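You operate a simulated robot arm through the tools that you are given. There is no shell and no other tool. Be economical: measure what you need, move in short steps, check, and stop when the job is done.

Carry out the task below with a simulated robot arm. There is one attempt and no reset: what you move stays moved.

Task
Put the green strap roll on the packing table top away on the lower shelf of the packing table. Then push the grey table drawer shut. Then take the tray labelled "hold" from the kit table top and leave it on the top deck of the cart. Then stack the flanged stub labelled "P2" from the steel table top on top of the flanged stub labelled "P3". Then take the orange strap roll on the steel table top and put it away on the packing table top. Then press the yellow tally key three times. Then push the drawer marked seals shut. Then open the wash stand door. The order counts.

Only the result counts: the job must be done as asked and must still hold three seconds after the hand-in. Knocking over, shifting, dropping, spilling or breaking anything else fails it. A push-on lid holds only when it is set on centred and level and pressed home; a screw cap is set on level and turned clockwise until tight.

Robot
A 7-joint arm with a vacuum gripper on a trunk, on a base that drives. Base frame: it is fixed to the floor where the robot stands at the start and does not move with it; the origin is under the middle of the robot, x ahead of it, y to its left, z up; the surface under the hand at the start is at about z = 0.8. Lengths are in m, angles in rad, forces in N, time in s.
With the tool pointing down near the work surface it reaches from about 0.1 to 0.64 m from the robot's upright axis, wherever it stands. Its first joint turns from -2.007 to 2.007 rad. Places, roughly: drawer marked SEALS [-7.5, 5.3, 0.7]; flanged stub [-2.5, 6, 0.75]; green strap roll (8x7x4 cm) [0.7, 0.1, 0.8]; green tray, red tray [0, 6.25, 0.75]; grey table drawer [0.2, 0.6, 0.7]; lower shelf of the packing table [0.6, 0.5, 0.2]; orange strap roll (8x7x4 cm) [-2.8, 6.1, 0.8]; packing table top [0.6, 0.5, 0.8]; top deck of the cart [0.6, 2.8, 0.8]; wash stand door [-3.2, -0.6, 0.4]; yellow tally key [-6.3, 5.4, 0.8]. Payload 2.55 kg.
Tool frame: the origin (TCP) lies in the middle of the cups' lips, and z points out of the cups. The gripper has 1 cup of 0.044 m across, covering 0.044 by 0.044 m (tool x, y); the bellows give 0.02 m. With the vacuum on, a cup seals on a smooth face that it is pressed against (1 to 4 N); it does not hold porous or soft things. The pull reaches 55 N.
Orientation is that of the tool frame in the base frame, as [roll, pitch, yaw] about the fixed x, y, z axes, in that order (R = Rz(yaw) Ry(pitch) Rx(roll)). With the cups facing straight down, the tool's x points along the base's -x, its y along +y and its z along -z.

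Tools
- The arm moves only by the tool drive_tool. Its argument "increments" is a list of rows, each a list of 7 numbers: the shift along the tool's x, y, z in units of 50 mm (1.0 is 50 mm), then the turn, a rotation vector about the tool's x, y, z in units of 5 degrees (1.0 is 5 degrees), then the vacuum: 1 switches it on, -1 off. In form: [[x, y, z, rx, ry, rz, vacuum], ...]. A call has 1 to 10 rows; each row shifts and turns the commanded pose from where the row before left it, along the tool's axes as they then stand. A call with a number of a shift or a turn outside -1 to 1 is refused whole. Rows are played at 5 a second. More than 0.05 m and 0.15 rad between two rows, or a gripper value outside its range, and nothing of the call is played. A pose out of reach is approached as far as the arm can. The call stops where the force on the tool passes 40 N (or 10 N more than at its start, if that is more) or the arm is blocked; 0.2 s more then pass. The pull builds up within a second once a cup has sealed. Time passes only in rows, and 0.2 s behind the last, so rows that do not move give it time. It gives the time, the measured TCP pose, the force on the tool (base axes) and the pull of the vacuum at its end, in the units of the frame above (readings bear some noise), with the torque about the TCP (base axes, N m) and any sound that the robot's microphone picked up, and new pictures: "views" is both (left out), scene, wrist or none.
- Cameras (640 x 400 px; columns grow to the right, rows downward): "scene" is now at [-0.0059, 0.1672, 1.7075]; the picture's right is [-0.17, -0.99, 0.00], its down [-0.92, 0.16, -0.36] and it looks along [0.36, -0.06, -0.93] (base axes); focal length 288 px, centre (320, 200). "wrist" rides on the gripper at [0.081, 0.006, -0.173] in the tool frame; the picture's right is [-0.08, 1.00, 0.00], its down [-0.89, -0.07, -0.45] and it looks along [-0.44, -0.04, 0.90] (tool axes); focal length 256 px, centre (320, 200).
- move_column(by): slides the trunk up (or, below 0, down) by that many m; the arm and the scene camera ride with it, the base frame stays. It gives what a move gives, with no picture.
- base_move(legs): drives the robot by 1 to 6 legs, each [ahead, left, turn to the left] in m, m and rad, along the robot's own axes; the way and the turn of a leg run together, so that a leg with both is an arc; at most 1.5 m and 3.142 rad a leg. The arm and the cameras ride along, it lands a little off, and it stops where it bumps. It gives what a move gives, and a new picture of the scene camera.
- aim_head(pan, tilt): turns the head with the scene camera to pan (to the left, within 2.705 rad either way) and tilt (down, from -0.506 to 1.204), counted from straight ahead of the robot. It gives what a move gives, and a new picture of the scene camera.
- pixel_to_xyz(camera, pixels): for up to 12 pixels [column, row] of the newest picture of that camera ("zoom" is the newest enlarged one), the place [x, y, z] in the base frame of the surface seen there, good to about 0.002 m. No time passes.
- close_up(camera, box): a new picture of the part [left, top, right, bottom] of that camera's present view, enlarged. No time passes.
- job_done(): hands the job in; it is judged then, once.

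Keep the steps short. Do not move on a guess: measure, check each grasp and each placing, and mend mistakes. In all there are 124 turns and 260 pictures (those below and enlarged ones count). Leave the vacuum off and the arm clear of the work at the hand-in unless told otherwise, and finish with a single line.

The tools are called as name(argument=value, ...) on one line, values as JSON. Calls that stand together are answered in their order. drive_tool: Moves the arm, as the interface text tells. Its arguments: {"type":"object","properties":{"increments":{"type":"array","items":{"type":"array","items":{"type":"number"}}},"views":{"type":"string","enum":["both","scene","wrist","none"]}},"required":["increments"]} The other tools are called the same way: move_column (by) slides the trunk up or down; base_move (legs) drives the base; aim_head (pan, tilt) turns the head that bears the scene camera; pixel_to_xyz (camera, pixels) gives the place of the surface under pixels of a picture; close_up (camera, box) takes an enlarged picture of a part of a camera's view; job_done () hands the job in.

At the start:

```text
t: 0.0
eef_pos: [0.3414, 0.3222, 1.0854]
ee_rot: [3.141, -0.001, 3.14]
contact_force: [0.5, -0.4, -0.8]
moment: [-0.02, 0.01, -0.02]
pull: 0.1
trunk travel left (down, up): [-0.825, 0.165]
robot x, y, heading: [-0.0004, 0.0022, 0.003]
head pan, tilt: [-0.171, 1.201]
```

scene: 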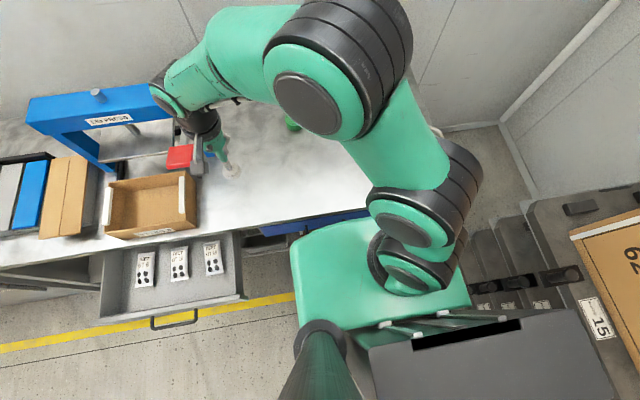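
wrist: 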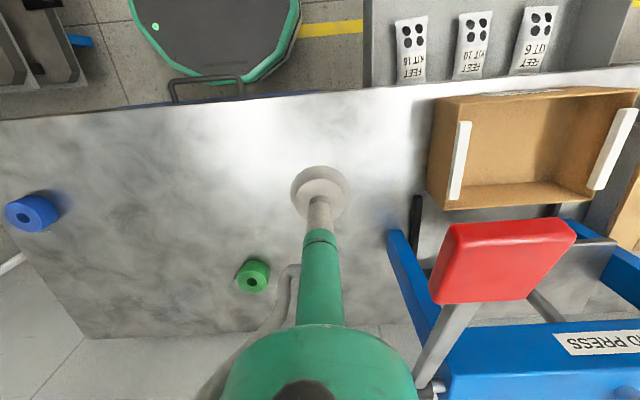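

I see the green roll at wrist (252,276), the open grey drawer on the left. I measure the roll, the table, and the drawer first.

pixel_to_xyz(camera="wrist", pixels=[[252, 276], [243, 268], [262, 268], [252, 290], [150, 250], [80, 335], [0, 122], [360, 95], [30, 212], [460, 60], [500, 25], [340, 325]])

pixel_to_xyz(camera="scene", pixels=[[175, 316], [170, 300], [240, 295], [100, 318], [240, 235], [290, 126], [270, 230], [330, 215], [120, 250], [200, 270]])

aim_head(pan=0.5, tilt=0.9)

```text
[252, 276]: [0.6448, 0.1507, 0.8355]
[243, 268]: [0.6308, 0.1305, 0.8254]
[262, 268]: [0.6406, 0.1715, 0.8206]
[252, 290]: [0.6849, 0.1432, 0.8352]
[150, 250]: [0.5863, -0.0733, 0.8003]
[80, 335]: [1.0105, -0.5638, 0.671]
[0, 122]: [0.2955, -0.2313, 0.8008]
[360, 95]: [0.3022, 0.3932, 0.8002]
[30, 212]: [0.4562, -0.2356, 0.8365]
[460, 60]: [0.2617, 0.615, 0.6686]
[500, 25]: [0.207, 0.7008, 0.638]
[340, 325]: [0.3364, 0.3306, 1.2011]
```

```text
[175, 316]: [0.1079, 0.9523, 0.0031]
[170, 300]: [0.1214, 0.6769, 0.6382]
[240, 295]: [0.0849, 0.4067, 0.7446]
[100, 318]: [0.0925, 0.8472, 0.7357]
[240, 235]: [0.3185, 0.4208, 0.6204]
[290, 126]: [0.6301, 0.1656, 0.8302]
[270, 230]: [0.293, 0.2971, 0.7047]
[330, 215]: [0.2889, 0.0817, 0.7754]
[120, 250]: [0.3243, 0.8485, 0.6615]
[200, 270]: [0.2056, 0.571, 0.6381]
```

```text
t: 1.1
eef_pos: [0.3425, 0.3215, 1.0856]
ee_rot: [3.14, 0.0, -3.14]
contact_force: [1.1, 0.4, -0.4]
moment: [0.06, 0.0, 0.01]
pull: 0.0
trunk travel left (down, up): [-0.825, 0.165]
robot x, y, heading: [-0.0, 0.0012, -0.003]
head pan, tilt: [0.499, 0.901]
```

scene: 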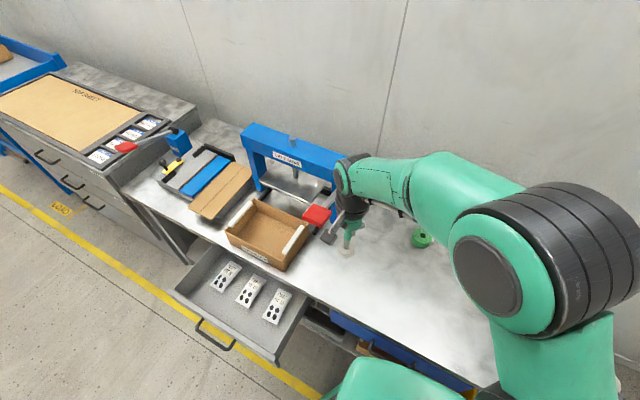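

Zoom on the roll, and look at the lower shelf from here with the head lower.

close_up(camera="wrist", box=[212, 246, 292, 296])

aim_head(pan=0.0, tilt=1.2)

```text
8.00 times, centred on (252, 271) of wrist
```

zoom: 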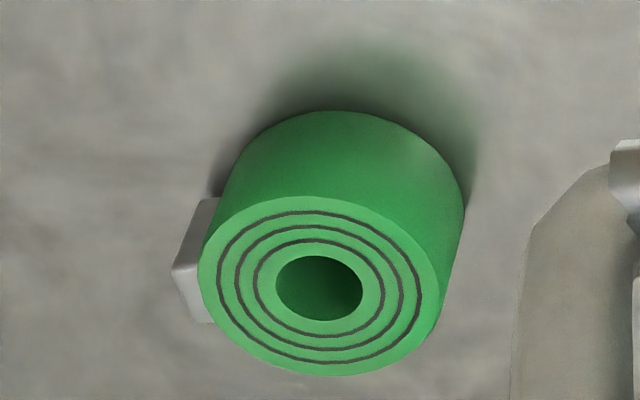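

```text
t: 2.0
eef_pos: [0.3421, 0.3218, 1.086]
ee_rot: [3.14, 0.002, -3.141]
contact_force: [-0.3, -0.4, -0.3]
moment: [0.01, -0.01, 0.03]
pull: 0.2
trunk travel left (down, up): [-0.825, 0.165]
robot x, y, heading: [-0.0017, -0.002, 0.001]
head pan, tilt: [0.0, 1.201]
```

scene: 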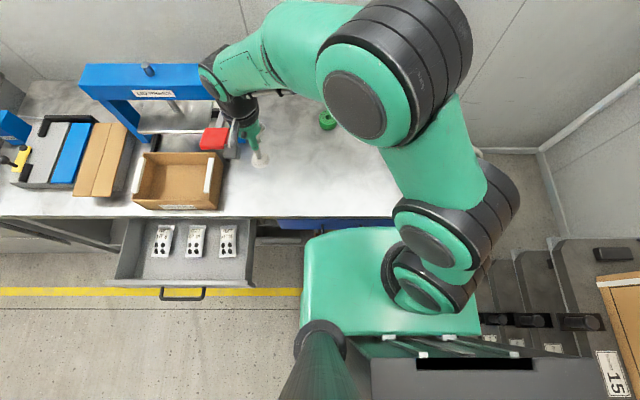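

pixel_to_xyz(camera="zoom", pixels=[[320, 285], [320, 310], [215, 290], [430, 270], [330, 215], [320, 365], [185, 285], [185, 230], [205, 205], [330, 130], [180, 270], [195, 315]])

```text
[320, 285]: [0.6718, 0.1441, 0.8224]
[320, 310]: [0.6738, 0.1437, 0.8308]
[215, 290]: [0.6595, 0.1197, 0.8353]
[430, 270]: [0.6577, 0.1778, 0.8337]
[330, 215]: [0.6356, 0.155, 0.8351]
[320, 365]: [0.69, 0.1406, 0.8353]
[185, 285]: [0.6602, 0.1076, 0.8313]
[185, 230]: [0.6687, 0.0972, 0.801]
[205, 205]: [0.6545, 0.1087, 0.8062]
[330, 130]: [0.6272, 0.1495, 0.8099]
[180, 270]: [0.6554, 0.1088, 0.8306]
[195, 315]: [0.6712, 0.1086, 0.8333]
```

close_up(camera="scene", box=[307, 105, 347, 130])

drive_tool(increments=[[-1, -1, 0, 0, 0, 0, -1], [-1, -1, 0, 0, 0, 0, -1], [-0.5, -1, 0, 0, 0, 0, -1], [0, -1, 0, 0, 0, 0, -1]])

```text
16.00 times, centred on (327, 118) of scene
```

zoom: 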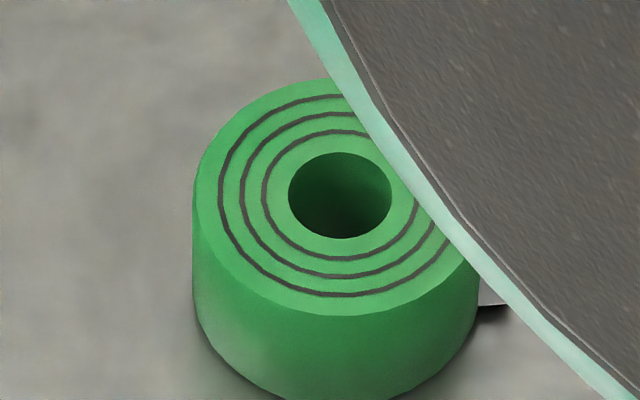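

```text
refused: row 1 steps farther than a row can; nothing moved
```

Rows must be at most 50 mm in total length. I move the hand toward (0.5, 0.0) at height for a side view of the roll's grey tab.

drive_tool(increments=[[-0.4, -0.8, 0, 0, 0, 0, -1], [-0.4, -0.8, 0, 0, 0, 0, -1], [-0.4, -0.8, 0, 0, 0, 0, -1], [-0.4, -0.8, 0, 0, 0, 0, -1], [-0.4, -0.8, 0, 0, 0, 0, -1], [-0.4, -0.8, 0, 0, 0, 0, -1], [-0.4, -0.8, 0, 0, 0, 0, -1], [0, -0.8, 0, 0, 0, 0, -1], [0, -0.8, 0, 0, 0, 0, -1]], views="none")

drive_tool(increments=[[0, 0, 0, -1, 0, 0, -1], [0, 0, 0, -1, 0, 0, -1], [0, 0, 0, -1, 0, 0, -1], [0, 0, 0, -1, 0, 0, -1], [0, 0, 0, -1, 0, 0, -1], [0, 0, 0, -1, 0, 0, -1], [0, 0, 0, -1, 0, 0, -1], [0, 0, 0, -1, 0, 0, -1], [0, 0, 0, -1, 0, 0, -1], [0, 0, 0, -1, 0, 0, -1]], views="wrist")

```text
t: 4.0
eef_pos: [0.4843, -0.0394, 1.0852]
ee_rot: [-3.141, 0.0, 3.141]
contact_force: [-0.1, -0.5, -0.6]
moment: [0.04, 0.05, 0.0]
pull: 0.0
trunk travel left (down, up): [-0.825, 0.165]
robot x, y, heading: [-0.0026, 0.0004, 0.003]
head pan, tilt: [0.0, 1.201]
```

```text
t: 6.2
eef_pos: [0.4138, 0.0338, 0.991]
ee_rot: [2.351, 0.008, 3.135]
contact_force: [-0.2, 0.8, -0.5]
moment: [-0.03, 0.01, 0.02]
pull: 0.0
out of reach, approached as far as the arm can: row 4, 5, 6, 7, 8, 9, 10
trunk travel left (down, up): [-0.825, 0.165]
robot x, y, heading: [-0.0017, -0.0014, -0.002]
head pan, tilt: [0.0, 1.201]
```

wrist: 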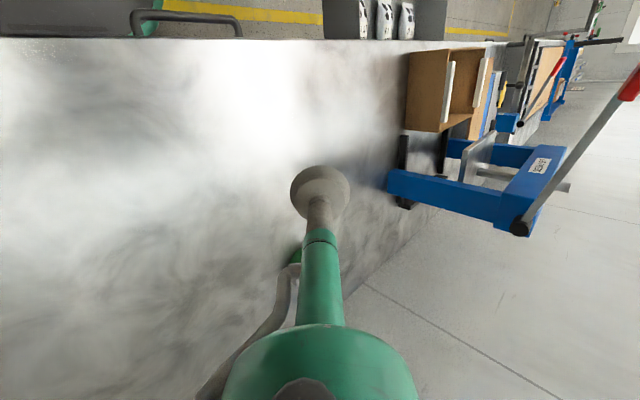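

The tab is too small for the cup; the ring top (hole 24 mm, cup lip 44 mm) is the face to use. I bring the tool back upright and measure the gap between base and table.

drive_tool(increments=[[0, 0, 0, 1, 0, 0, -1], [0, 0, 0, 1, 0, 0, -1], [0, 0, 0, 1, 0, 0, -1], [0, 0, 0, 1, 0, 0, -1], [0, 0, 0, 1, 0, 0, -1], [0, 0, 0, 1, 0, 0, -1], [0, 0, 0, 1, 0, 0, -1], [0, 0, 0, 1, 0, 0, -1], [0, 0, 0, 1, 0, 0, -1]], views="wrist")

pixel_to_xyz(camera="scene", pixels=[[370, 228], [370, 236], [370, 250], [310, 240], [290, 224], [360, 222], [345, 216], [330, 224]])

```text
t: 8.2
eef_pos: [0.4126, 0.0351, 0.9901]
ee_rot: [3.141, 0.009, 3.136]
contact_force: [0.5, -1.1, -0.2]
moment: [0.02, 0.01, 0.01]
pull: 0.0
trunk travel left (down, up): [-0.825, 0.165]
robot x, y, heading: [-0.0005, 0.0001, -0.003]
head pan, tilt: [0.0, 1.201]
```

wrist: 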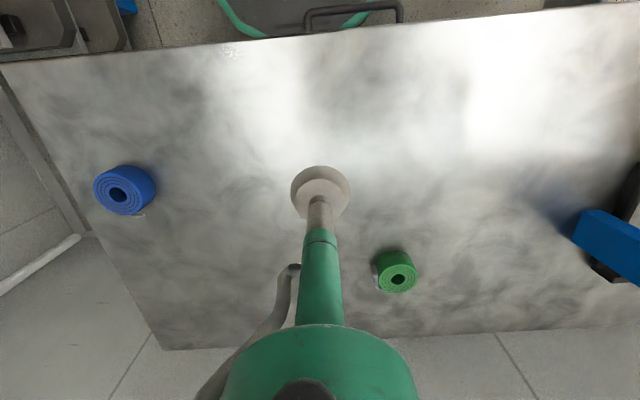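

```text
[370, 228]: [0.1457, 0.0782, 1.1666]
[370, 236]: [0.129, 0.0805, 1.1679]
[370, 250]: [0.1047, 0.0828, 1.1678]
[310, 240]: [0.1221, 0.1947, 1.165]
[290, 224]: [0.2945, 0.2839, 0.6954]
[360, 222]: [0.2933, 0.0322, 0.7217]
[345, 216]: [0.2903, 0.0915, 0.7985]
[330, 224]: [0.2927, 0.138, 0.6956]
```

pixel_to_xyz(camera="wrist", pixels=[[350, 8], [308, 22], [228, 12], [262, 33], [300, 25], [397, 280], [397, 268], [397, 292], [380, 272], [413, 285], [118, 195], [460, 10]])

close_up(camera="wrist", box=[180, 0, 460, 60])

close_up(camera="wrist", box=[357, 245, 437, 295])

```text
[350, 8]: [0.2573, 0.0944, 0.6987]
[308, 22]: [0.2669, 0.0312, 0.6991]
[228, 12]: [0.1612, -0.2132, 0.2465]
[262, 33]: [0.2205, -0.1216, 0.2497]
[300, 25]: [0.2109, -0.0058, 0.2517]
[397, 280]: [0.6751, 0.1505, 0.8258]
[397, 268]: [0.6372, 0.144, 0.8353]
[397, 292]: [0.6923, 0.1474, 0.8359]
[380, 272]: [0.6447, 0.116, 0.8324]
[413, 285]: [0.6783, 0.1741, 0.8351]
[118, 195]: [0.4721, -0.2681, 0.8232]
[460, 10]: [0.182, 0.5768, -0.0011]
```

```text
2.29 times, centred on (320, 30) of wrist
```

zoom: 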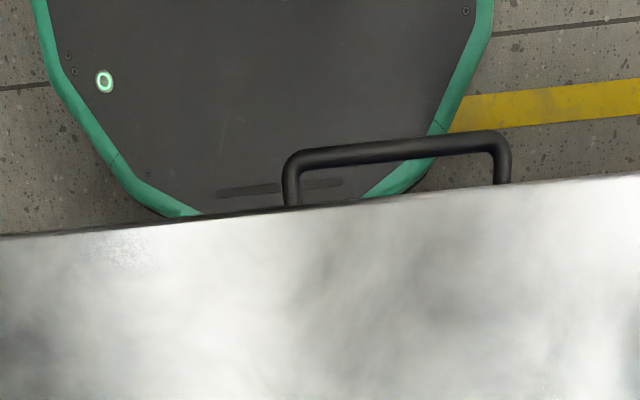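

```text
8.00 times, centred on (397, 270) of wrist
```

zoom: 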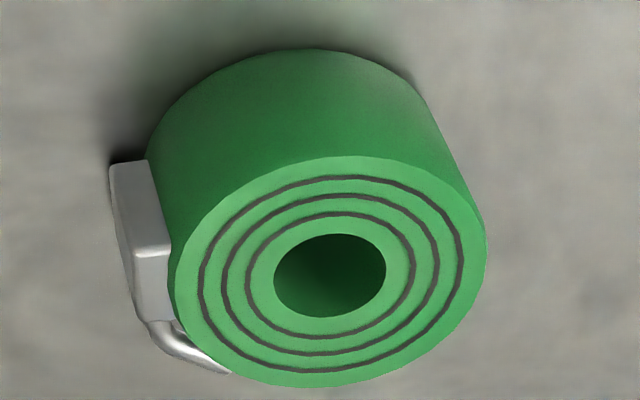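

Top ring is flat around the hole, centre about (0.664, 0.148). I try to reach above it at z ≈ 0.9 to see what reach allows.

drive_tool(increments=[[-0.84, 0.37, 0.3, 0, 0, 0, -1], [-0.84, 0.37, 0.3, 0, 0, 0, -1], [-0.84, 0.37, 0.3, 0, 0, 0, -1], [-0.84, 0.37, 0.3, 0, 0, 0, -1], [-0.84, 0.37, 0.3, 0, 0, 0, -1], [-0.84, 0.37, 0.3, 0, 0, 0, -1]], views="wrist")

```text
t: 9.6
eef_pos: [0.6385, 0.1332, 0.9117]
ee_rot: [3.14, 0.011, 3.135]
contact_force: [-0.1, 0.0, 0.3]
moment: [0.01, -0.04, 0.02]
pull: 0.2
out of reach, approached as far as the arm can: row 6
trunk travel left (down, up): [-0.825, 0.165]
robot x, y, heading: [0.0033, -0.0041, 0.002]
head pan, tilt: [0.0, 1.201]
```

wrist: 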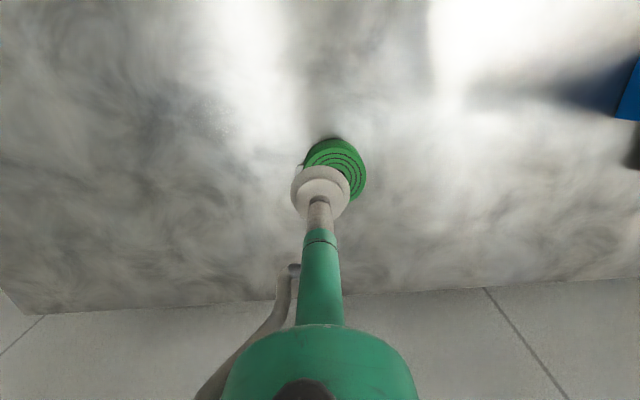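

Reach ends at about 0.65 m. The base front (z 0.25) seems to end near x≈0.23 and the table starts at 0.29, so I drive a little: 0.03 ahead and 0.10 left.

base_move(legs=[[0.03, 0.1, 0]])

drive_tool(increments=[[0, 0, 0, 0, 0, 0, -1]], views="wrist")

```text
t: 10.8
eef_pos: [0.6704, 0.2344, 0.9103]
ee_rot: [3.139, 0.006, 3.134]
contact_force: [0.2, 1.0, -0.2]
moment: [-0.02, 0.0, 0.0]
pull: 0.1
trunk travel left (down, up): [-0.825, 0.165]
robot x, y, heading: [0.0279, 0.1005, -0.001]
head pan, tilt: [0.0, 1.201]
```

scene: 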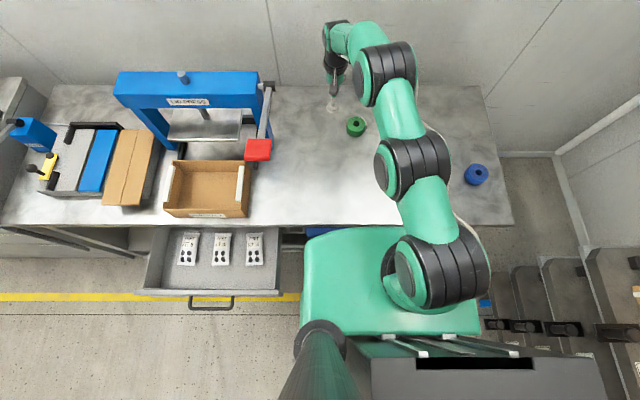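

```text
t: 11.2
eef_pos: [0.6694, 0.2331, 0.9111]
ee_rot: [3.139, 0.008, 3.136]
contact_force: [-0.5, 0.2, -0.2]
moment: [0.01, -0.02, 0.02]
pull: 0.1
trunk travel left (down, up): [-0.825, 0.165]
robot x, y, heading: [0.0308, 0.0981, -0.003]
head pan, tilt: [0.0, 1.201]
```

wrist: 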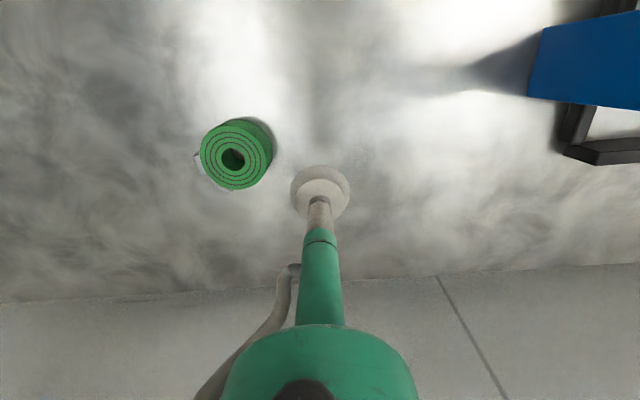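

pixel_to_xyz(camera="wrist", pixels=[[234, 160], [205, 155], [262, 162], [232, 185], [232, 138], [210, 143], [258, 175], [210, 173], [255, 145]])

close_up(camera="wrist", box=[193, 130, 273, 180])

```text
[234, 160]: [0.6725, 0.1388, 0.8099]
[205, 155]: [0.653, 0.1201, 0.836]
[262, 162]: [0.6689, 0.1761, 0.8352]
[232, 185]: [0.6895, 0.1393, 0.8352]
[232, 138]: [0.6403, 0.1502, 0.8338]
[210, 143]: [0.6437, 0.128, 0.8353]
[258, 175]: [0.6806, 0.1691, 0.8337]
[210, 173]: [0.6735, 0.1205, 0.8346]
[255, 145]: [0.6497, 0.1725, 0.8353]
```

```text
8.00 times, centred on (233, 155) of wrist
```

zoom: 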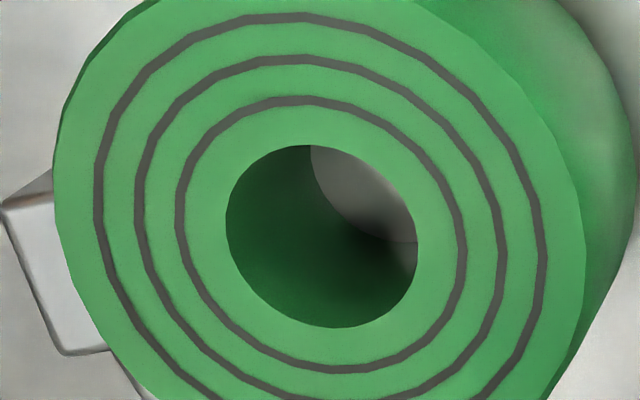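

Move over the ring centre (0.662, 0.148) and check there before pressing.

drive_tool(increments=[[0.07, -0.85, 0, 0, 0, 0, -1], [0.07, -0.85, 0.2, 0, 0, 0, -1], [0, 0, 0.7, 0, 0, 0, -1]], views="wrist")

```text
t: 11.9
eef_pos: [0.662, 0.1489, 0.8659]
ee_rot: [3.14, 0.007, 3.136]
contact_force: [0.4, -0.7, 0.3]
moment: [-0.02, 0.02, 0.0]
pull: 0.1
trunk travel left (down, up): [-0.825, 0.165]
robot x, y, heading: [0.0285, 0.1006, 0.003]
head pan, tilt: [0.0, 1.201]
```

wrist: 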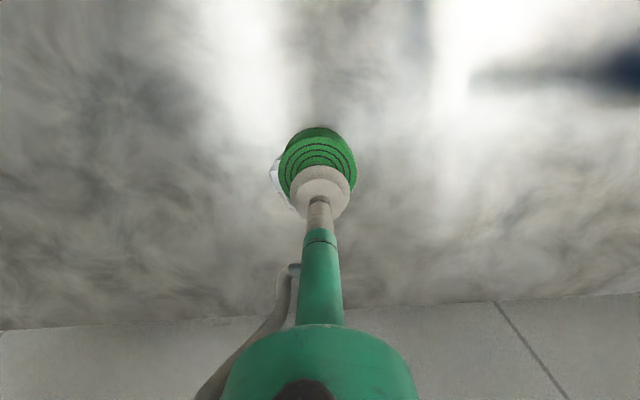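

Aligned. Descend to about z 0.834 with vacuum on, lightly pressing.

drive_tool(increments=[[0, 0, 0.4, 0, 0, 0, 1], [0, 0, 0.16, 0, 0, 0, 1], [0, 0, 0.08, 0, 0, 0, 1], [0, 0, 0, 0, 0, 0, 1], [0, 0, 0, 0, 0, 0, 1]], views="none")

```text
t: 13.2
eef_pos: [0.6616, 0.1501, 0.8336]
ee_rot: [3.138, 0.011, 3.134]
contact_force: [-3.3, 0.5, 10.3]
moment: [-0.14, 0.44, -0.05]
pull: 55.0
trunk travel left (down, up): [-0.825, 0.165]
robot x, y, heading: [0.0341, 0.1017, -0.001]
head pan, tilt: [0.0, 1.201]
```

Sealed with a pull of 55 N. Lift gently.

drive_tool(increments=[[0, 0, -0.4, 0, 0, 0, 1], [0, 0, -0.8, 0, 0, 0, 1], [0, 0, -0.8, 0, 0, 0, 1], [0, 0, -1, 0, 0, 0, 1]], views="wrist")

```text
t: 14.2
eef_pos: [0.6619, 0.1473, 0.9857]
ee_rot: [3.14, 0.015, 3.133]
contact_force: [-0.4, 0.2, 0.0]
moment: [0.01, 0.09, -0.02]
pull: 54.6
trunk travel left (down, up): [-0.825, 0.165]
robot x, y, heading: [0.0283, 0.1026, 0.002]
head pan, tilt: [0.0, 1.201]
```

wrist: 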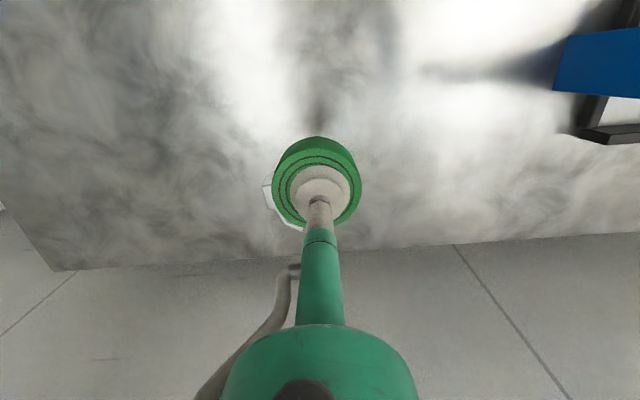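

Held. Before backing up I look around behind the robot.

aim_head(pan=2.6, tilt=0.6)

aim_head(pan=-2.4, tilt=0.6)

aim_head(pan=1.5, tilt=0.5)

```text
t: 16.5
eef_pos: [0.6579, 0.1459, 0.9803]
ee_rot: [3.141, 0.006, 3.134]
contact_force: [-0.2, -0.2, -0.7]
moment: [0.0, 0.01, 0.01]
pull: 55.1
trunk travel left (down, up): [-0.825, 0.165]
robot x, y, heading: [0.0323, 0.1042, -0.002]
head pan, tilt: [2.601, 0.6]
```

scene: 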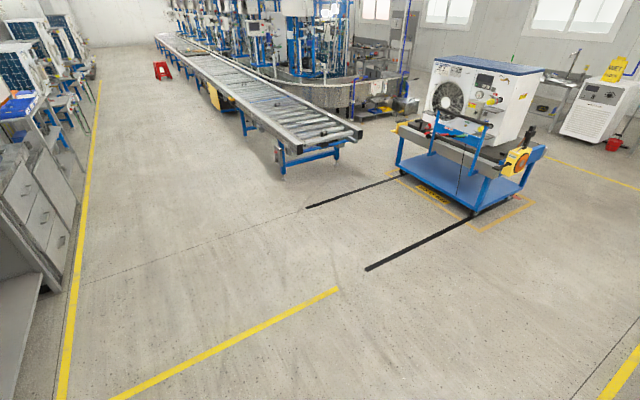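

```text
t: 20.4
eef_pos: [0.6582, 0.1464, 0.9804]
ee_rot: [3.138, 0.004, 3.135]
contact_force: [-0.4, -0.2, -1.7]
moment: [0.02, 0.03, -0.02]
pull: 55.0
trunk travel left (down, up): [-0.825, 0.165]
robot x, y, heading: [0.0295, 0.0999, -0.001]
head pan, tilt: [-2.4, 0.6]
```

scene: 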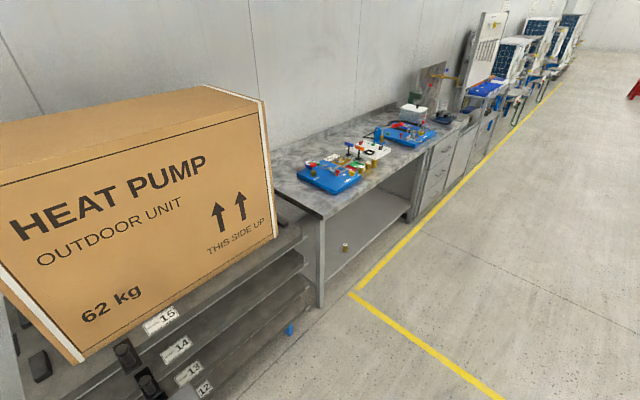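

```text
t: 23.6
eef_pos: [0.6582, 0.1456, 0.9807]
ee_rot: [3.141, 0.006, 3.134]
contact_force: [0.1, 0.6, -1.2]
moment: [0.01, 0.01, 0.02]
pull: 54.7
trunk travel left (down, up): [-0.825, 0.165]
robot x, y, heading: [0.0335, 0.1019, 0.001]
head pan, tilt: [1.499, 0.499]
```

scene: 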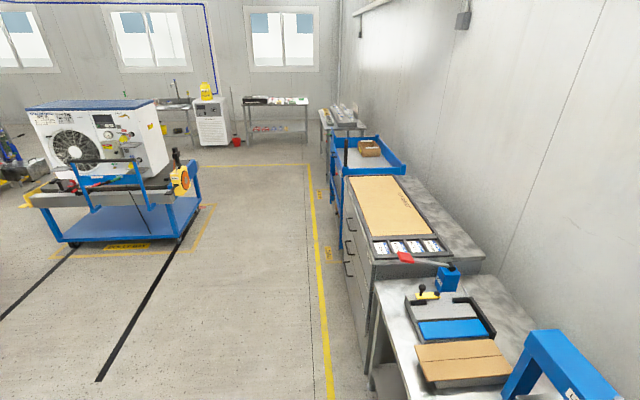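

Floor behind is free. Back up 0.9 m straight, with the head ahead.

base_move(legs=[[-0.9, 0, 0]])

aim_head(pan=0.0, tilt=0.75)

```text
t: 28.4
eef_pos: [-0.2503, 0.1438, 0.9816]
ee_rot: [3.139, 0.009, 3.127]
contact_force: [-0.4, -0.2, -1.4]
moment: [-0.01, 0.01, 0.02]
pull: 54.4
trunk travel left (down, up): [-0.825, 0.165]
robot x, y, heading: [-0.8802, 0.1029, -0.009]
head pan, tilt: [1.499, 0.499]
```

scene: 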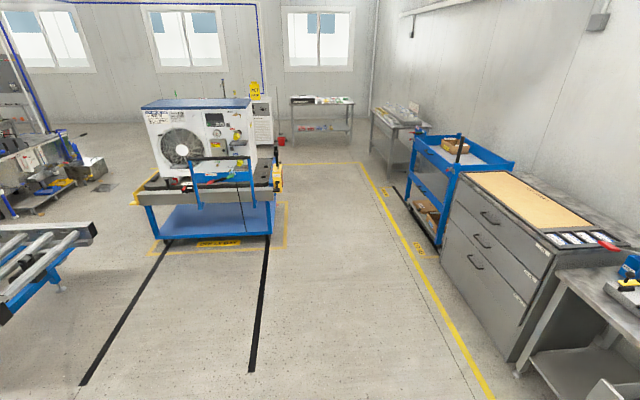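

```text
t: 30.0
eef_pos: [-0.2492, 0.1451, 0.9822]
ee_rot: [3.141, 0.008, 3.127]
contact_force: [0.5, -0.3, -0.8]
moment: [0.01, -0.01, -0.01]
pull: 55.0
trunk travel left (down, up): [-0.825, 0.165]
robot x, y, heading: [-0.8838, 0.1072, -0.007]
head pan, tilt: [0.0, 0.75]
```

scene: 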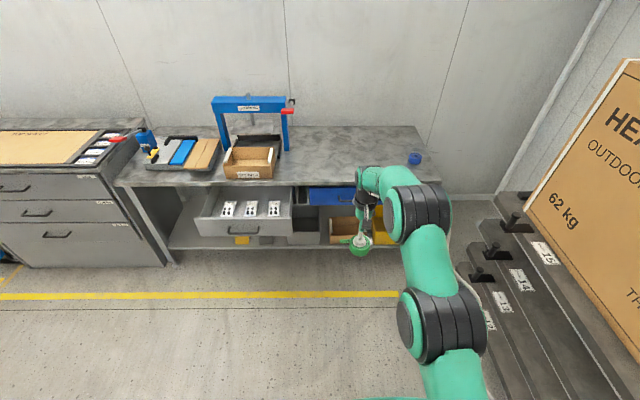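

Shelf seen under the table with boxes on it. Lower the trunk 0.5 m to look in.

move_column(by=-0.5)

aim_head(pan=0.15, tilt=0.6)

```text
refused: -0.5 is not a number from -0.4 to 0.4
```

```text
t: 30.7
eef_pos: [-0.249, 0.1434, 0.9827]
ee_rot: [3.14, 0.009, 3.126]
contact_force: [-1.0, -0.1, -1.5]
moment: [-0.03, 0.01, -0.02]
pull: 54.5
trunk travel left (down, up): [-0.825, 0.165]
robot x, y, heading: [-0.8847, 0.1049, -0.007]
head pan, tilt: [0.15, 0.6]
```

scene: 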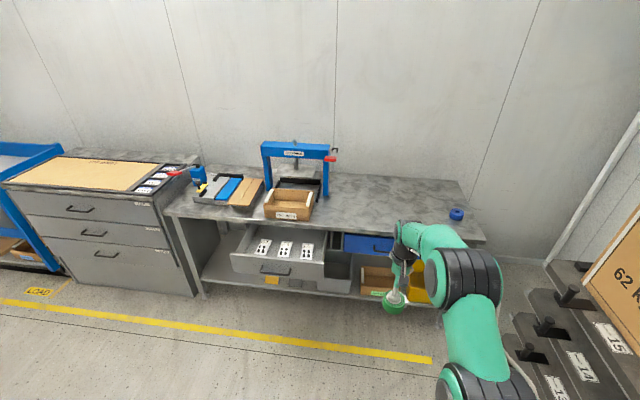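

move_column(by=-0.4)

move_column(by=-0.2)

aim_head(pan=0.2, tilt=0.45)

```text
t: 34.5
eef_pos: [-0.25, 0.1444, 0.5814]
ee_rot: [3.141, 0.009, 3.125]
contact_force: [-0.2, -0.6, -1.3]
moment: [0.06, 0.0, 0.05]
pull: 55.1
trunk travel left (down, up): [-0.425, 0.565]
robot x, y, heading: [-0.8862, 0.1027, -0.007]
head pan, tilt: [0.15, 0.6]
```

```text
t: 36.7
eef_pos: [-0.2496, 0.1444, 0.3826]
ee_rot: [3.14, 0.01, 3.125]
contact_force: [-0.5, 0.5, -1.1]
moment: [0.01, -0.02, 0.02]
pull: 55.0
trunk travel left (down, up): [-0.225, 0.765]
robot x, y, heading: [-0.8792, 0.1083, -0.01]
head pan, tilt: [0.15, 0.6]
```

```text
t: 37.4
eef_pos: [-0.2496, 0.1443, 0.382]
ee_rot: [3.14, 0.009, 3.125]
contact_force: [-0.2, 0.0, -0.8]
moment: [0.02, 0.0, 0.0]
pull: 54.9
trunk travel left (down, up): [-0.225, 0.765]
robot x, y, heading: [-0.8795, 0.1055, -0.008]
head pan, tilt: [0.201, 0.45]
```

scene: 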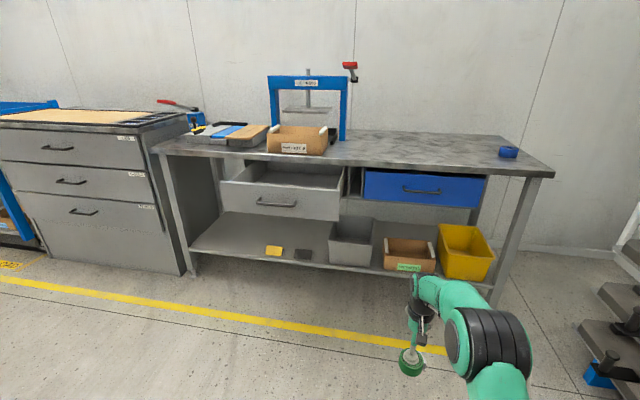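

The shelf's left half is free. Measure it.

pixel_to_xyz(camera="scene", pixels=[[195, 247], [250, 230], [290, 235], [273, 250], [303, 253], [265, 258], [335, 262], [225, 225], [305, 225], [345, 250], [280, 215], [215, 250]])

close_up(camera="scene", box=[160, 150, 400, 300])

```text
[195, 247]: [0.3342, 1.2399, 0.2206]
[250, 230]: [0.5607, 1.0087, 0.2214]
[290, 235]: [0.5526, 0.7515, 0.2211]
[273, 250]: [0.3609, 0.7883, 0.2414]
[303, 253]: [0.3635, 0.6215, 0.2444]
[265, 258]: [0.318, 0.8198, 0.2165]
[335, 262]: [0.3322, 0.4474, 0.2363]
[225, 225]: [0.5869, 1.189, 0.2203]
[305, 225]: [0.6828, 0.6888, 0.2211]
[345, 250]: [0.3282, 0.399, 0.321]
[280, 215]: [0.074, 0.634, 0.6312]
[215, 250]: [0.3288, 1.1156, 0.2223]
```

```text
2.67 times, centred on (280, 225) of scene
```

zoom: 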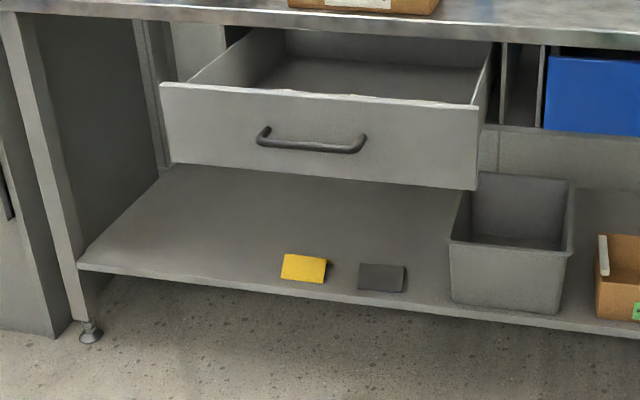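

pixel_to_xyz(camera="scene", pixels=[[410, 360], [412, 340], [413, 315], [413, 290], [430, 282], [455, 288], [475, 300], [510, 320], [520, 345], [490, 345]])

close_up(camera="scene", box=[380, 250, 620, 400])

```text
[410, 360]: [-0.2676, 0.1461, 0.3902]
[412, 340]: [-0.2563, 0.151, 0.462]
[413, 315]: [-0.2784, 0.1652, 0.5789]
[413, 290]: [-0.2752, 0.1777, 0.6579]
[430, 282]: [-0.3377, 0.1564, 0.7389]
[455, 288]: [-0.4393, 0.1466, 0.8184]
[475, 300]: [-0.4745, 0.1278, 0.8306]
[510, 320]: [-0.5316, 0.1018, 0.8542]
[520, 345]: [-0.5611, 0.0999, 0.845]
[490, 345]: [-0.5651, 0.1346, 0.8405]
```

```text
2.67 times, centred on (500, 325) of scene
```

zoom: 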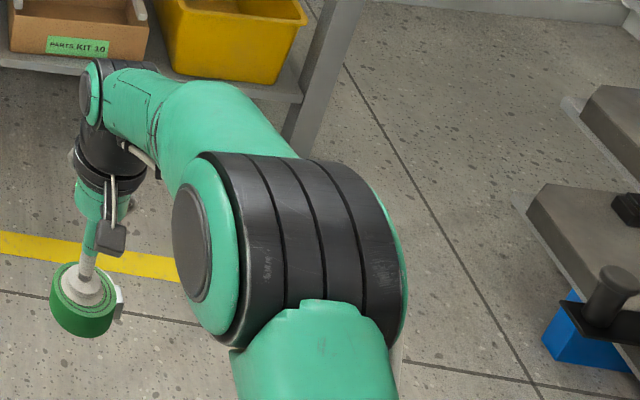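

pixel_to_xyz(camera="scene", pixels=[[205, 148], [205, 152], [205, 155], [205, 158], [205, 162], [205, 166], [205, 172], [228, 185], [165, 200]])

```text
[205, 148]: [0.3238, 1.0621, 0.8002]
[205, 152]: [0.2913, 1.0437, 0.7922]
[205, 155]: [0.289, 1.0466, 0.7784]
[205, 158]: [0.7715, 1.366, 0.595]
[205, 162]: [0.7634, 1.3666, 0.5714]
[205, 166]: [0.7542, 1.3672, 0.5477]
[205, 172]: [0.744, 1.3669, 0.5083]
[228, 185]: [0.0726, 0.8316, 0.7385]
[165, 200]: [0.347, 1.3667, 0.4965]
```

Shelf top z=0.221, table underside ≈0.77, no apron: room enough. Drive left 0.95 m, then lower the trunk to carry height.

base_move(legs=[[0, 0.95, 0.008]])

move_column(by=-0.085)

aim_head(pan=0.0, tilt=0.6)

```text
t: 42.3
eef_pos: [-0.2358, 1.085, 0.382]
ee_rot: [3.141, 0.009, 3.116]
contact_force: [0.4, 0.3, -0.9]
moment: [-0.01, -0.01, 0.03]
pull: 55.1
trunk travel left (down, up): [-0.225, 0.765]
robot x, y, heading: [-0.8649, 1.0492, -0.017]
head pan, tilt: [0.201, 0.45]
```

scene: 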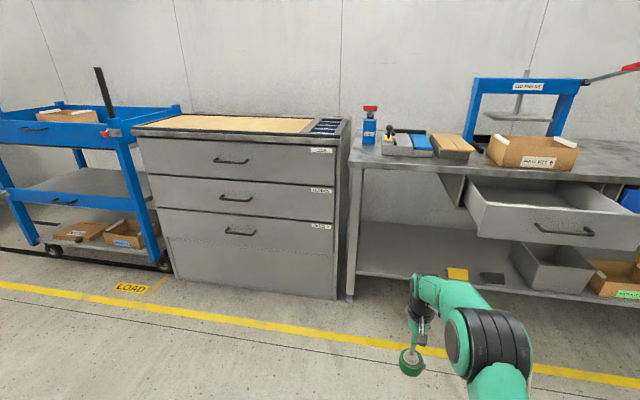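

```text
t: 43.5
eef_pos: [-0.2359, 1.0835, 0.2977]
ee_rot: [3.141, 0.009, 3.115]
contact_force: [-1.0, 0.4, -1.7]
moment: [-0.01, -0.01, -0.01]
pull: 54.5
trunk travel left (down, up): [-0.14, 0.85]
robot x, y, heading: [-0.8662, 1.049, -0.014]
head pan, tilt: [0.201, 0.45]
```

```text
t: 44.3
eef_pos: [-0.2357, 1.0834, 0.2977]
ee_rot: [3.139, 0.008, 3.115]
contact_force: [0.0, -0.3, -0.5]
moment: [0.02, 0.01, 0.0]
pull: 54.6
trunk travel left (down, up): [-0.14, 0.85]
robot x, y, heading: [-0.8627, 1.0514, -0.02]
head pan, tilt: [0.0, 0.6]
```

scene: 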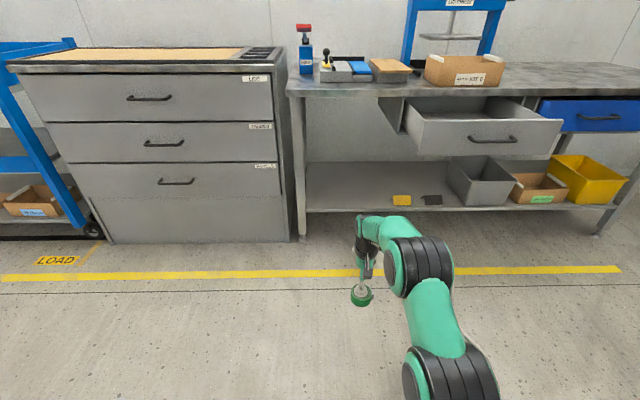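

Drive ahead 0.66 m so the roll comes over the shelf at x≈0.42.

base_move(legs=[[0.4, 0.01, 0.015], [0.26, 0, 0]])

drive_tool(increments=[[0, 0, 0, 0, 0, 0, 1]], views="wrist")

```text
t: 48.2
eef_pos: [0.4261, 1.0937, 0.2981]
ee_rot: [3.14, 0.008, 3.127]
contact_force: [0.3, -0.2, -0.7]
moment: [0.02, 0.0, 0.04]
pull: 55.0
trunk travel left (down, up): [-0.14, 0.85]
robot x, y, heading: [-0.2066, 1.0524, -0.007]
head pan, tilt: [0.0, 0.6]
```

scene: 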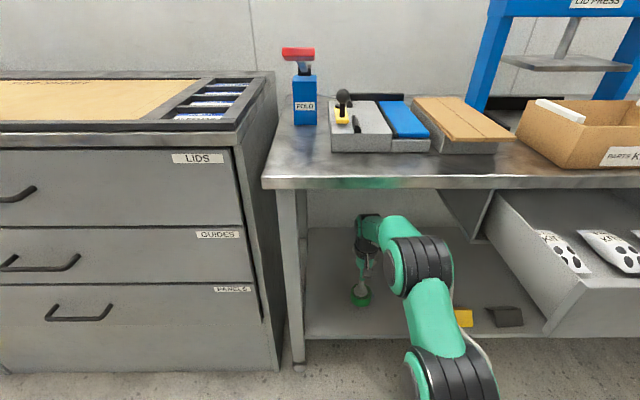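

```text
t: 48.6
eef_pos: [0.4257, 1.0934, 0.2974]
ee_rot: [3.139, 0.007, 3.128]
contact_force: [0.4, 0.7, -0.9]
moment: [-0.02, -0.01, -0.01]
pull: 54.3
trunk travel left (down, up): [-0.14, 0.85]
robot x, y, heading: [-0.2042, 1.0549, -0.008]
head pan, tilt: [0.0, 0.6]
```

wrist: 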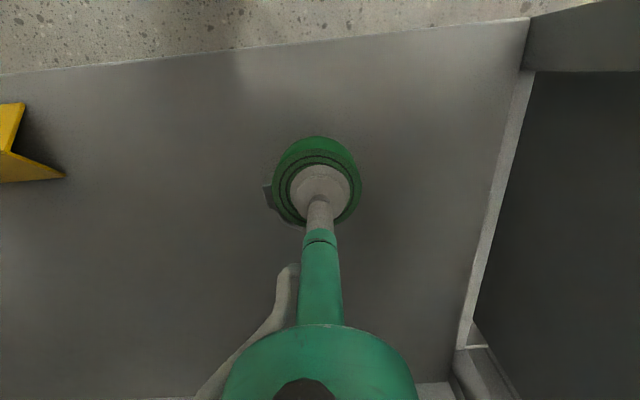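

Well over the shelf. Lower until contact (expected near z 0.257).

drive_tool(increments=[[0, 0, 0.4, 0, 0, 0, 1], [0, 0, 0.3, 0, 0, 0, 1], [0, 0, 0.08, 0, 0, 0, 1], [0, 0, 0.04, 0, 0, 0, 1]], views="none")

```text
t: 49.6
eef_pos: [0.4251, 1.0948, 0.2567]
ee_rot: [3.141, 0.01, 3.128]
contact_force: [0.3, 0.1, -1.4]
moment: [-0.01, 0.01, -0.01]
pull: 55.4
trunk travel left (down, up): [-0.14, 0.85]
robot x, y, heading: [-0.2018, 1.0533, -0.008]
head pan, tilt: [0.0, 0.6]
```

drive_tool(increments=[[0, 0, 0.04, 0, 0, 0, 1], [0, 0, 0.04, 0, 0, 0, 1]], views="none")

```text
t: 50.2
eef_pos: [0.4267, 1.0946, 0.2545]
ee_rot: [3.141, 0.01, 3.128]
contact_force: [-3.6, -1.2, 9.6]
moment: [-0.19, 0.51, -0.02]
pull: 55.2
trunk travel left (down, up): [-0.14, 0.85]
robot x, y, heading: [-0.2018, 1.0539, -0.008]
head pan, tilt: [0.0, 0.6]
```

Contact (≈10 N). Release, wait, and lift.

drive_tool(increments=[[0, 0, 0, 0, 0, 0, -1], [0, 0, 0, 0, 0, 0, -1], [0, 0, 0, 0, 0, 0, -1], [0, 0, 0, 0, 0, 0, -1], [0, 0, -0.2, 0, 0, 0, -1], [0, 0, -0.8, 0, 0, 0, -1], [0, 0, -0.4, 0, 0, 0, -1]], views="wrist")

```text
t: 51.8
eef_pos: [0.4155, 1.0948, 0.3181]
ee_rot: [3.139, 0.007, 3.127]
contact_force: [0.1, 0.8, 0.2]
moment: [0.0, -0.01, -0.02]
pull: 0.0
out of reach, approached as far as the arm can: row 7
trunk travel left (down, up): [-0.14, 0.85]
robot x, y, heading: [-0.2041, 1.0573, -0.007]
head pan, tilt: [0.0, 0.6]
```

wrist: 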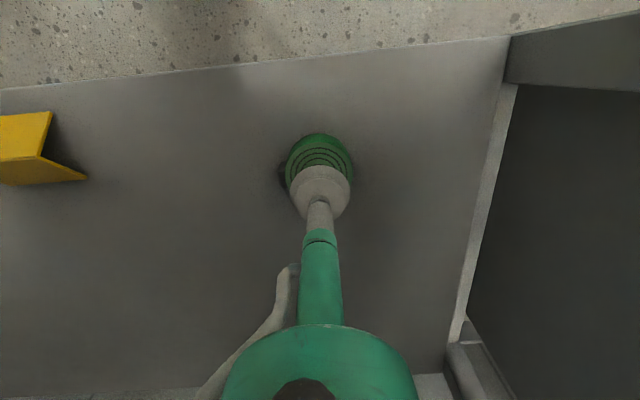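

Roll stands on the shelf. Back out 0.7 m and raise the trunk for the drawer.

base_move(legs=[[-0.7, 0, 0]])

move_column(by=0.3)

base_move(legs=[[0, -0.42, 0.007]])

pixel_to_xyz(camera="scene", pixels=[[320, 200]])

```text
t: 55.7
eef_pos: [-0.2878, 1.0974, 0.3176]
ee_rot: [3.138, 0.009, 3.119]
contact_force: [0.0, 0.1, -0.4]
moment: [0.02, -0.02, 0.0]
pull: 0.0
trunk travel left (down, up): [-0.14, 0.85]
robot x, y, heading: [-0.9085, 1.0655, -0.014]
head pan, tilt: [0.0, 0.6]
```

scene: 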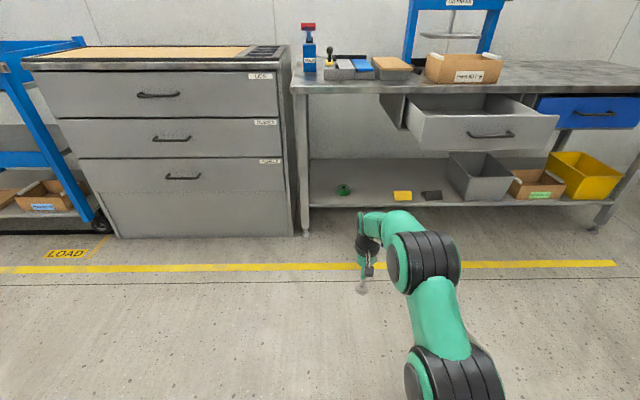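

```text
t: 58.7
eef_pos: [-0.2868, 1.0974, 0.6177]
ee_rot: [3.14, 0.009, 3.119]
contact_force: [0.0, -1.0, 0.0]
moment: [0.02, -0.02, 0.02]
pull: 0.0
trunk travel left (down, up): [-0.44, 0.55]
robot x, y, heading: [-0.9042, 1.0621, -0.018]
head pan, tilt: [0.0, 0.6]
```

```text
t: 61.3
eef_pos: [-0.2925, 0.6824, 0.6163]
ee_rot: [3.14, 0.01, 3.132]
contact_force: [0.0, 0.2, -0.1]
moment: [0.0, 0.0, 0.02]
pull: 0.0
trunk travel left (down, up): [-0.44, 0.55]
robot x, y, heading: [-0.9123, 0.6383, -0.007]
head pan, tilt: [0.0, 0.6]
```

scene: 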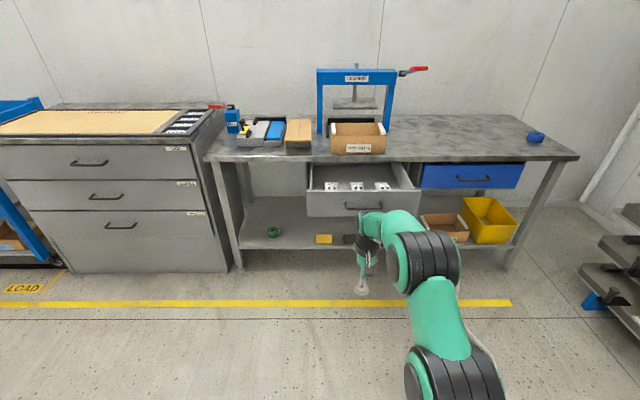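

```text
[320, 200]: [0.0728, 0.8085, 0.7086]
```

Roll is on the shelf. Now retract the hand and turn the tool to point ahead (18 × 5°).

drive_tool(increments=[[1, 0, 0, 0, 0, 0, -1], [1, 0, 0, 0, 0, 0, -1], [1, 0, 0, 0, 0, 0, -1], [1, 0, 0, 0, 0, 0, -1], [0, 0, 0, 0, -1, 0, -1], [0, 0, 0, 0, -1, 0, -1], [0, 0, 0, 0, -1, 0, -1], [0, 0, 0, 0, -1, 0, -1], [0, 0, 0, 0, -1, 0, -1], [0, 0, 0, 0, -1, 0, -1]], views="none")

drive_tool(increments=[[0, 0, 0, 0, -1, 0, -1], [0, 0, 0, 0, -1, 0, -1], [0, 0, 0, 0, -1, 0, -1], [0, 0, 0, 0, -1, 0, -1], [0, 0, 0, 0, -1, 0, -1], [0, 0, 0, 0, -1, 0, -1], [0, 0, 0, 0, -1, 0, -1], [0, 0, 0, 0, -1, 0, -1], [0, 0, 0, 0, -1, 0, -1], [0, 0, 0, 0, -1, 0, -1]], views="none")

drive_tool(increments=[[0, 0, 0, 0, -1, 0, -1], [0, 0, 0, 0, -1, 0, -1]], views="both")

```text
t: 63.5
eef_pos: [-0.5011, 0.708, 0.6104]
ee_rot: [3.05, 0.416, 3.129]
contact_force: [0.0, -0.9, 0.0]
moment: [-0.01, 0.03, 0.03]
pull: 0.0
out of reach, approached as far as the arm can: row 10
trunk travel left (down, up): [-0.44, 0.55]
robot x, y, heading: [-0.9122, 0.6387, -0.007]
head pan, tilt: [0.0, 0.6]
```

```text
t: 65.9
eef_pos: [-0.449, 0.7379, 0.6516]
ee_rot: [2.209, 1.356, 2.261]
contact_force: [-0.1, 0.4, 1.1]
moment: [-0.01, 0.01, 0.0]
pull: 0.1
out of reach, approached as far as the arm can: row 1
trunk travel left (down, up): [-0.44, 0.55]
robot x, y, heading: [-0.9144, 0.6396, -0.007]
head pan, tilt: [0.0, 0.6]
stopped in row 10: the arm was blocked; the commanded pose is now the measured one
```

```text
t: 66.5
eef_pos: [-0.4497, 0.738, 0.6517]
ee_rot: [1.314, 1.394, 1.352]
contact_force: [0.3, -0.6, 1.1]
moment: [-0.01, 0.04, 0.03]
pull: 0.0
trunk travel left (down, up): [-0.44, 0.55]
robot x, y, heading: [-0.9099, 0.6407, -0.001]
head pan, tilt: [0.0, 0.6]
```

scene: 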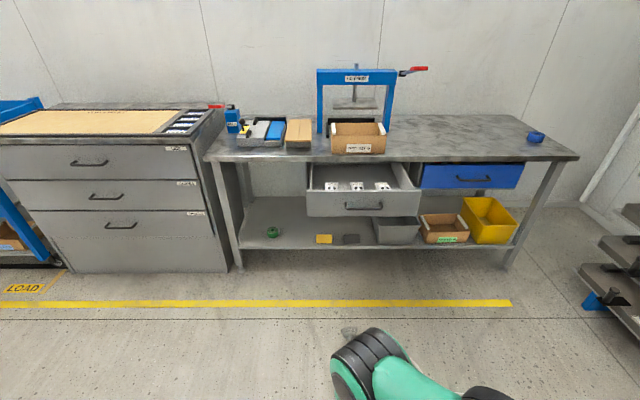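
wrist: 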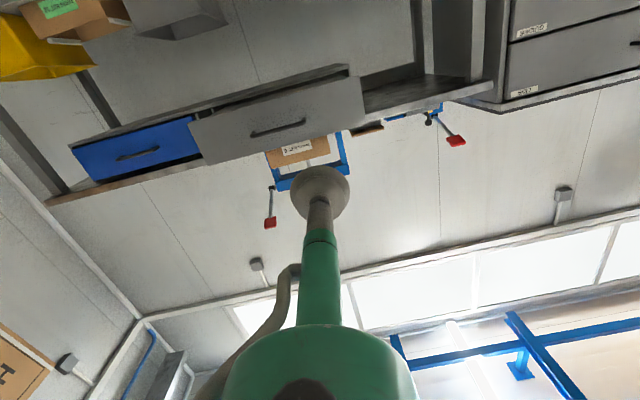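

The tool now points ahead (+x). Measure the drawer front and its handle.

pixel_to_xyz(camera="scene", pixels=[[363, 205], [345, 203], [382, 203], [363, 195], [363, 213], [330, 200], [330, 210], [310, 200], [415, 200], [400, 208], [332, 214]])

close_up(camera="scene", box=[290, 150, 430, 237])

```text
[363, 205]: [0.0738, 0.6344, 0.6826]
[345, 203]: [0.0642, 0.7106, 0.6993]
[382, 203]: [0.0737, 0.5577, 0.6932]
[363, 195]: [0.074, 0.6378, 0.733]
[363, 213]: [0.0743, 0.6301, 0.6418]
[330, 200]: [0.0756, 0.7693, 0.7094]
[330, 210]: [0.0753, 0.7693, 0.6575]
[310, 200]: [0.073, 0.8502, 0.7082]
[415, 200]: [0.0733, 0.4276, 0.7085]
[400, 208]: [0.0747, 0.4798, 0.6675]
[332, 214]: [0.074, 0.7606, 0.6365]
```

```text
4.57 times, centred on (360, 194) of scene
```

zoom: 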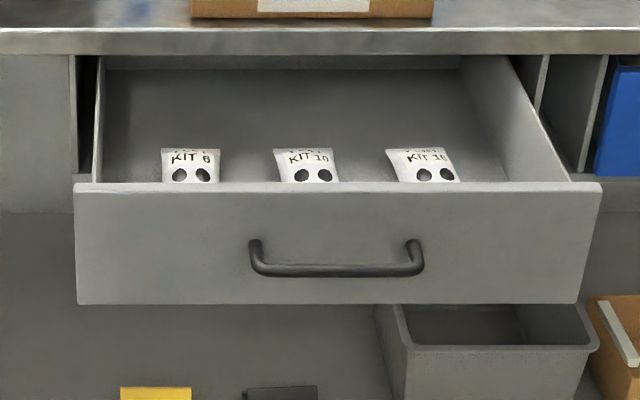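

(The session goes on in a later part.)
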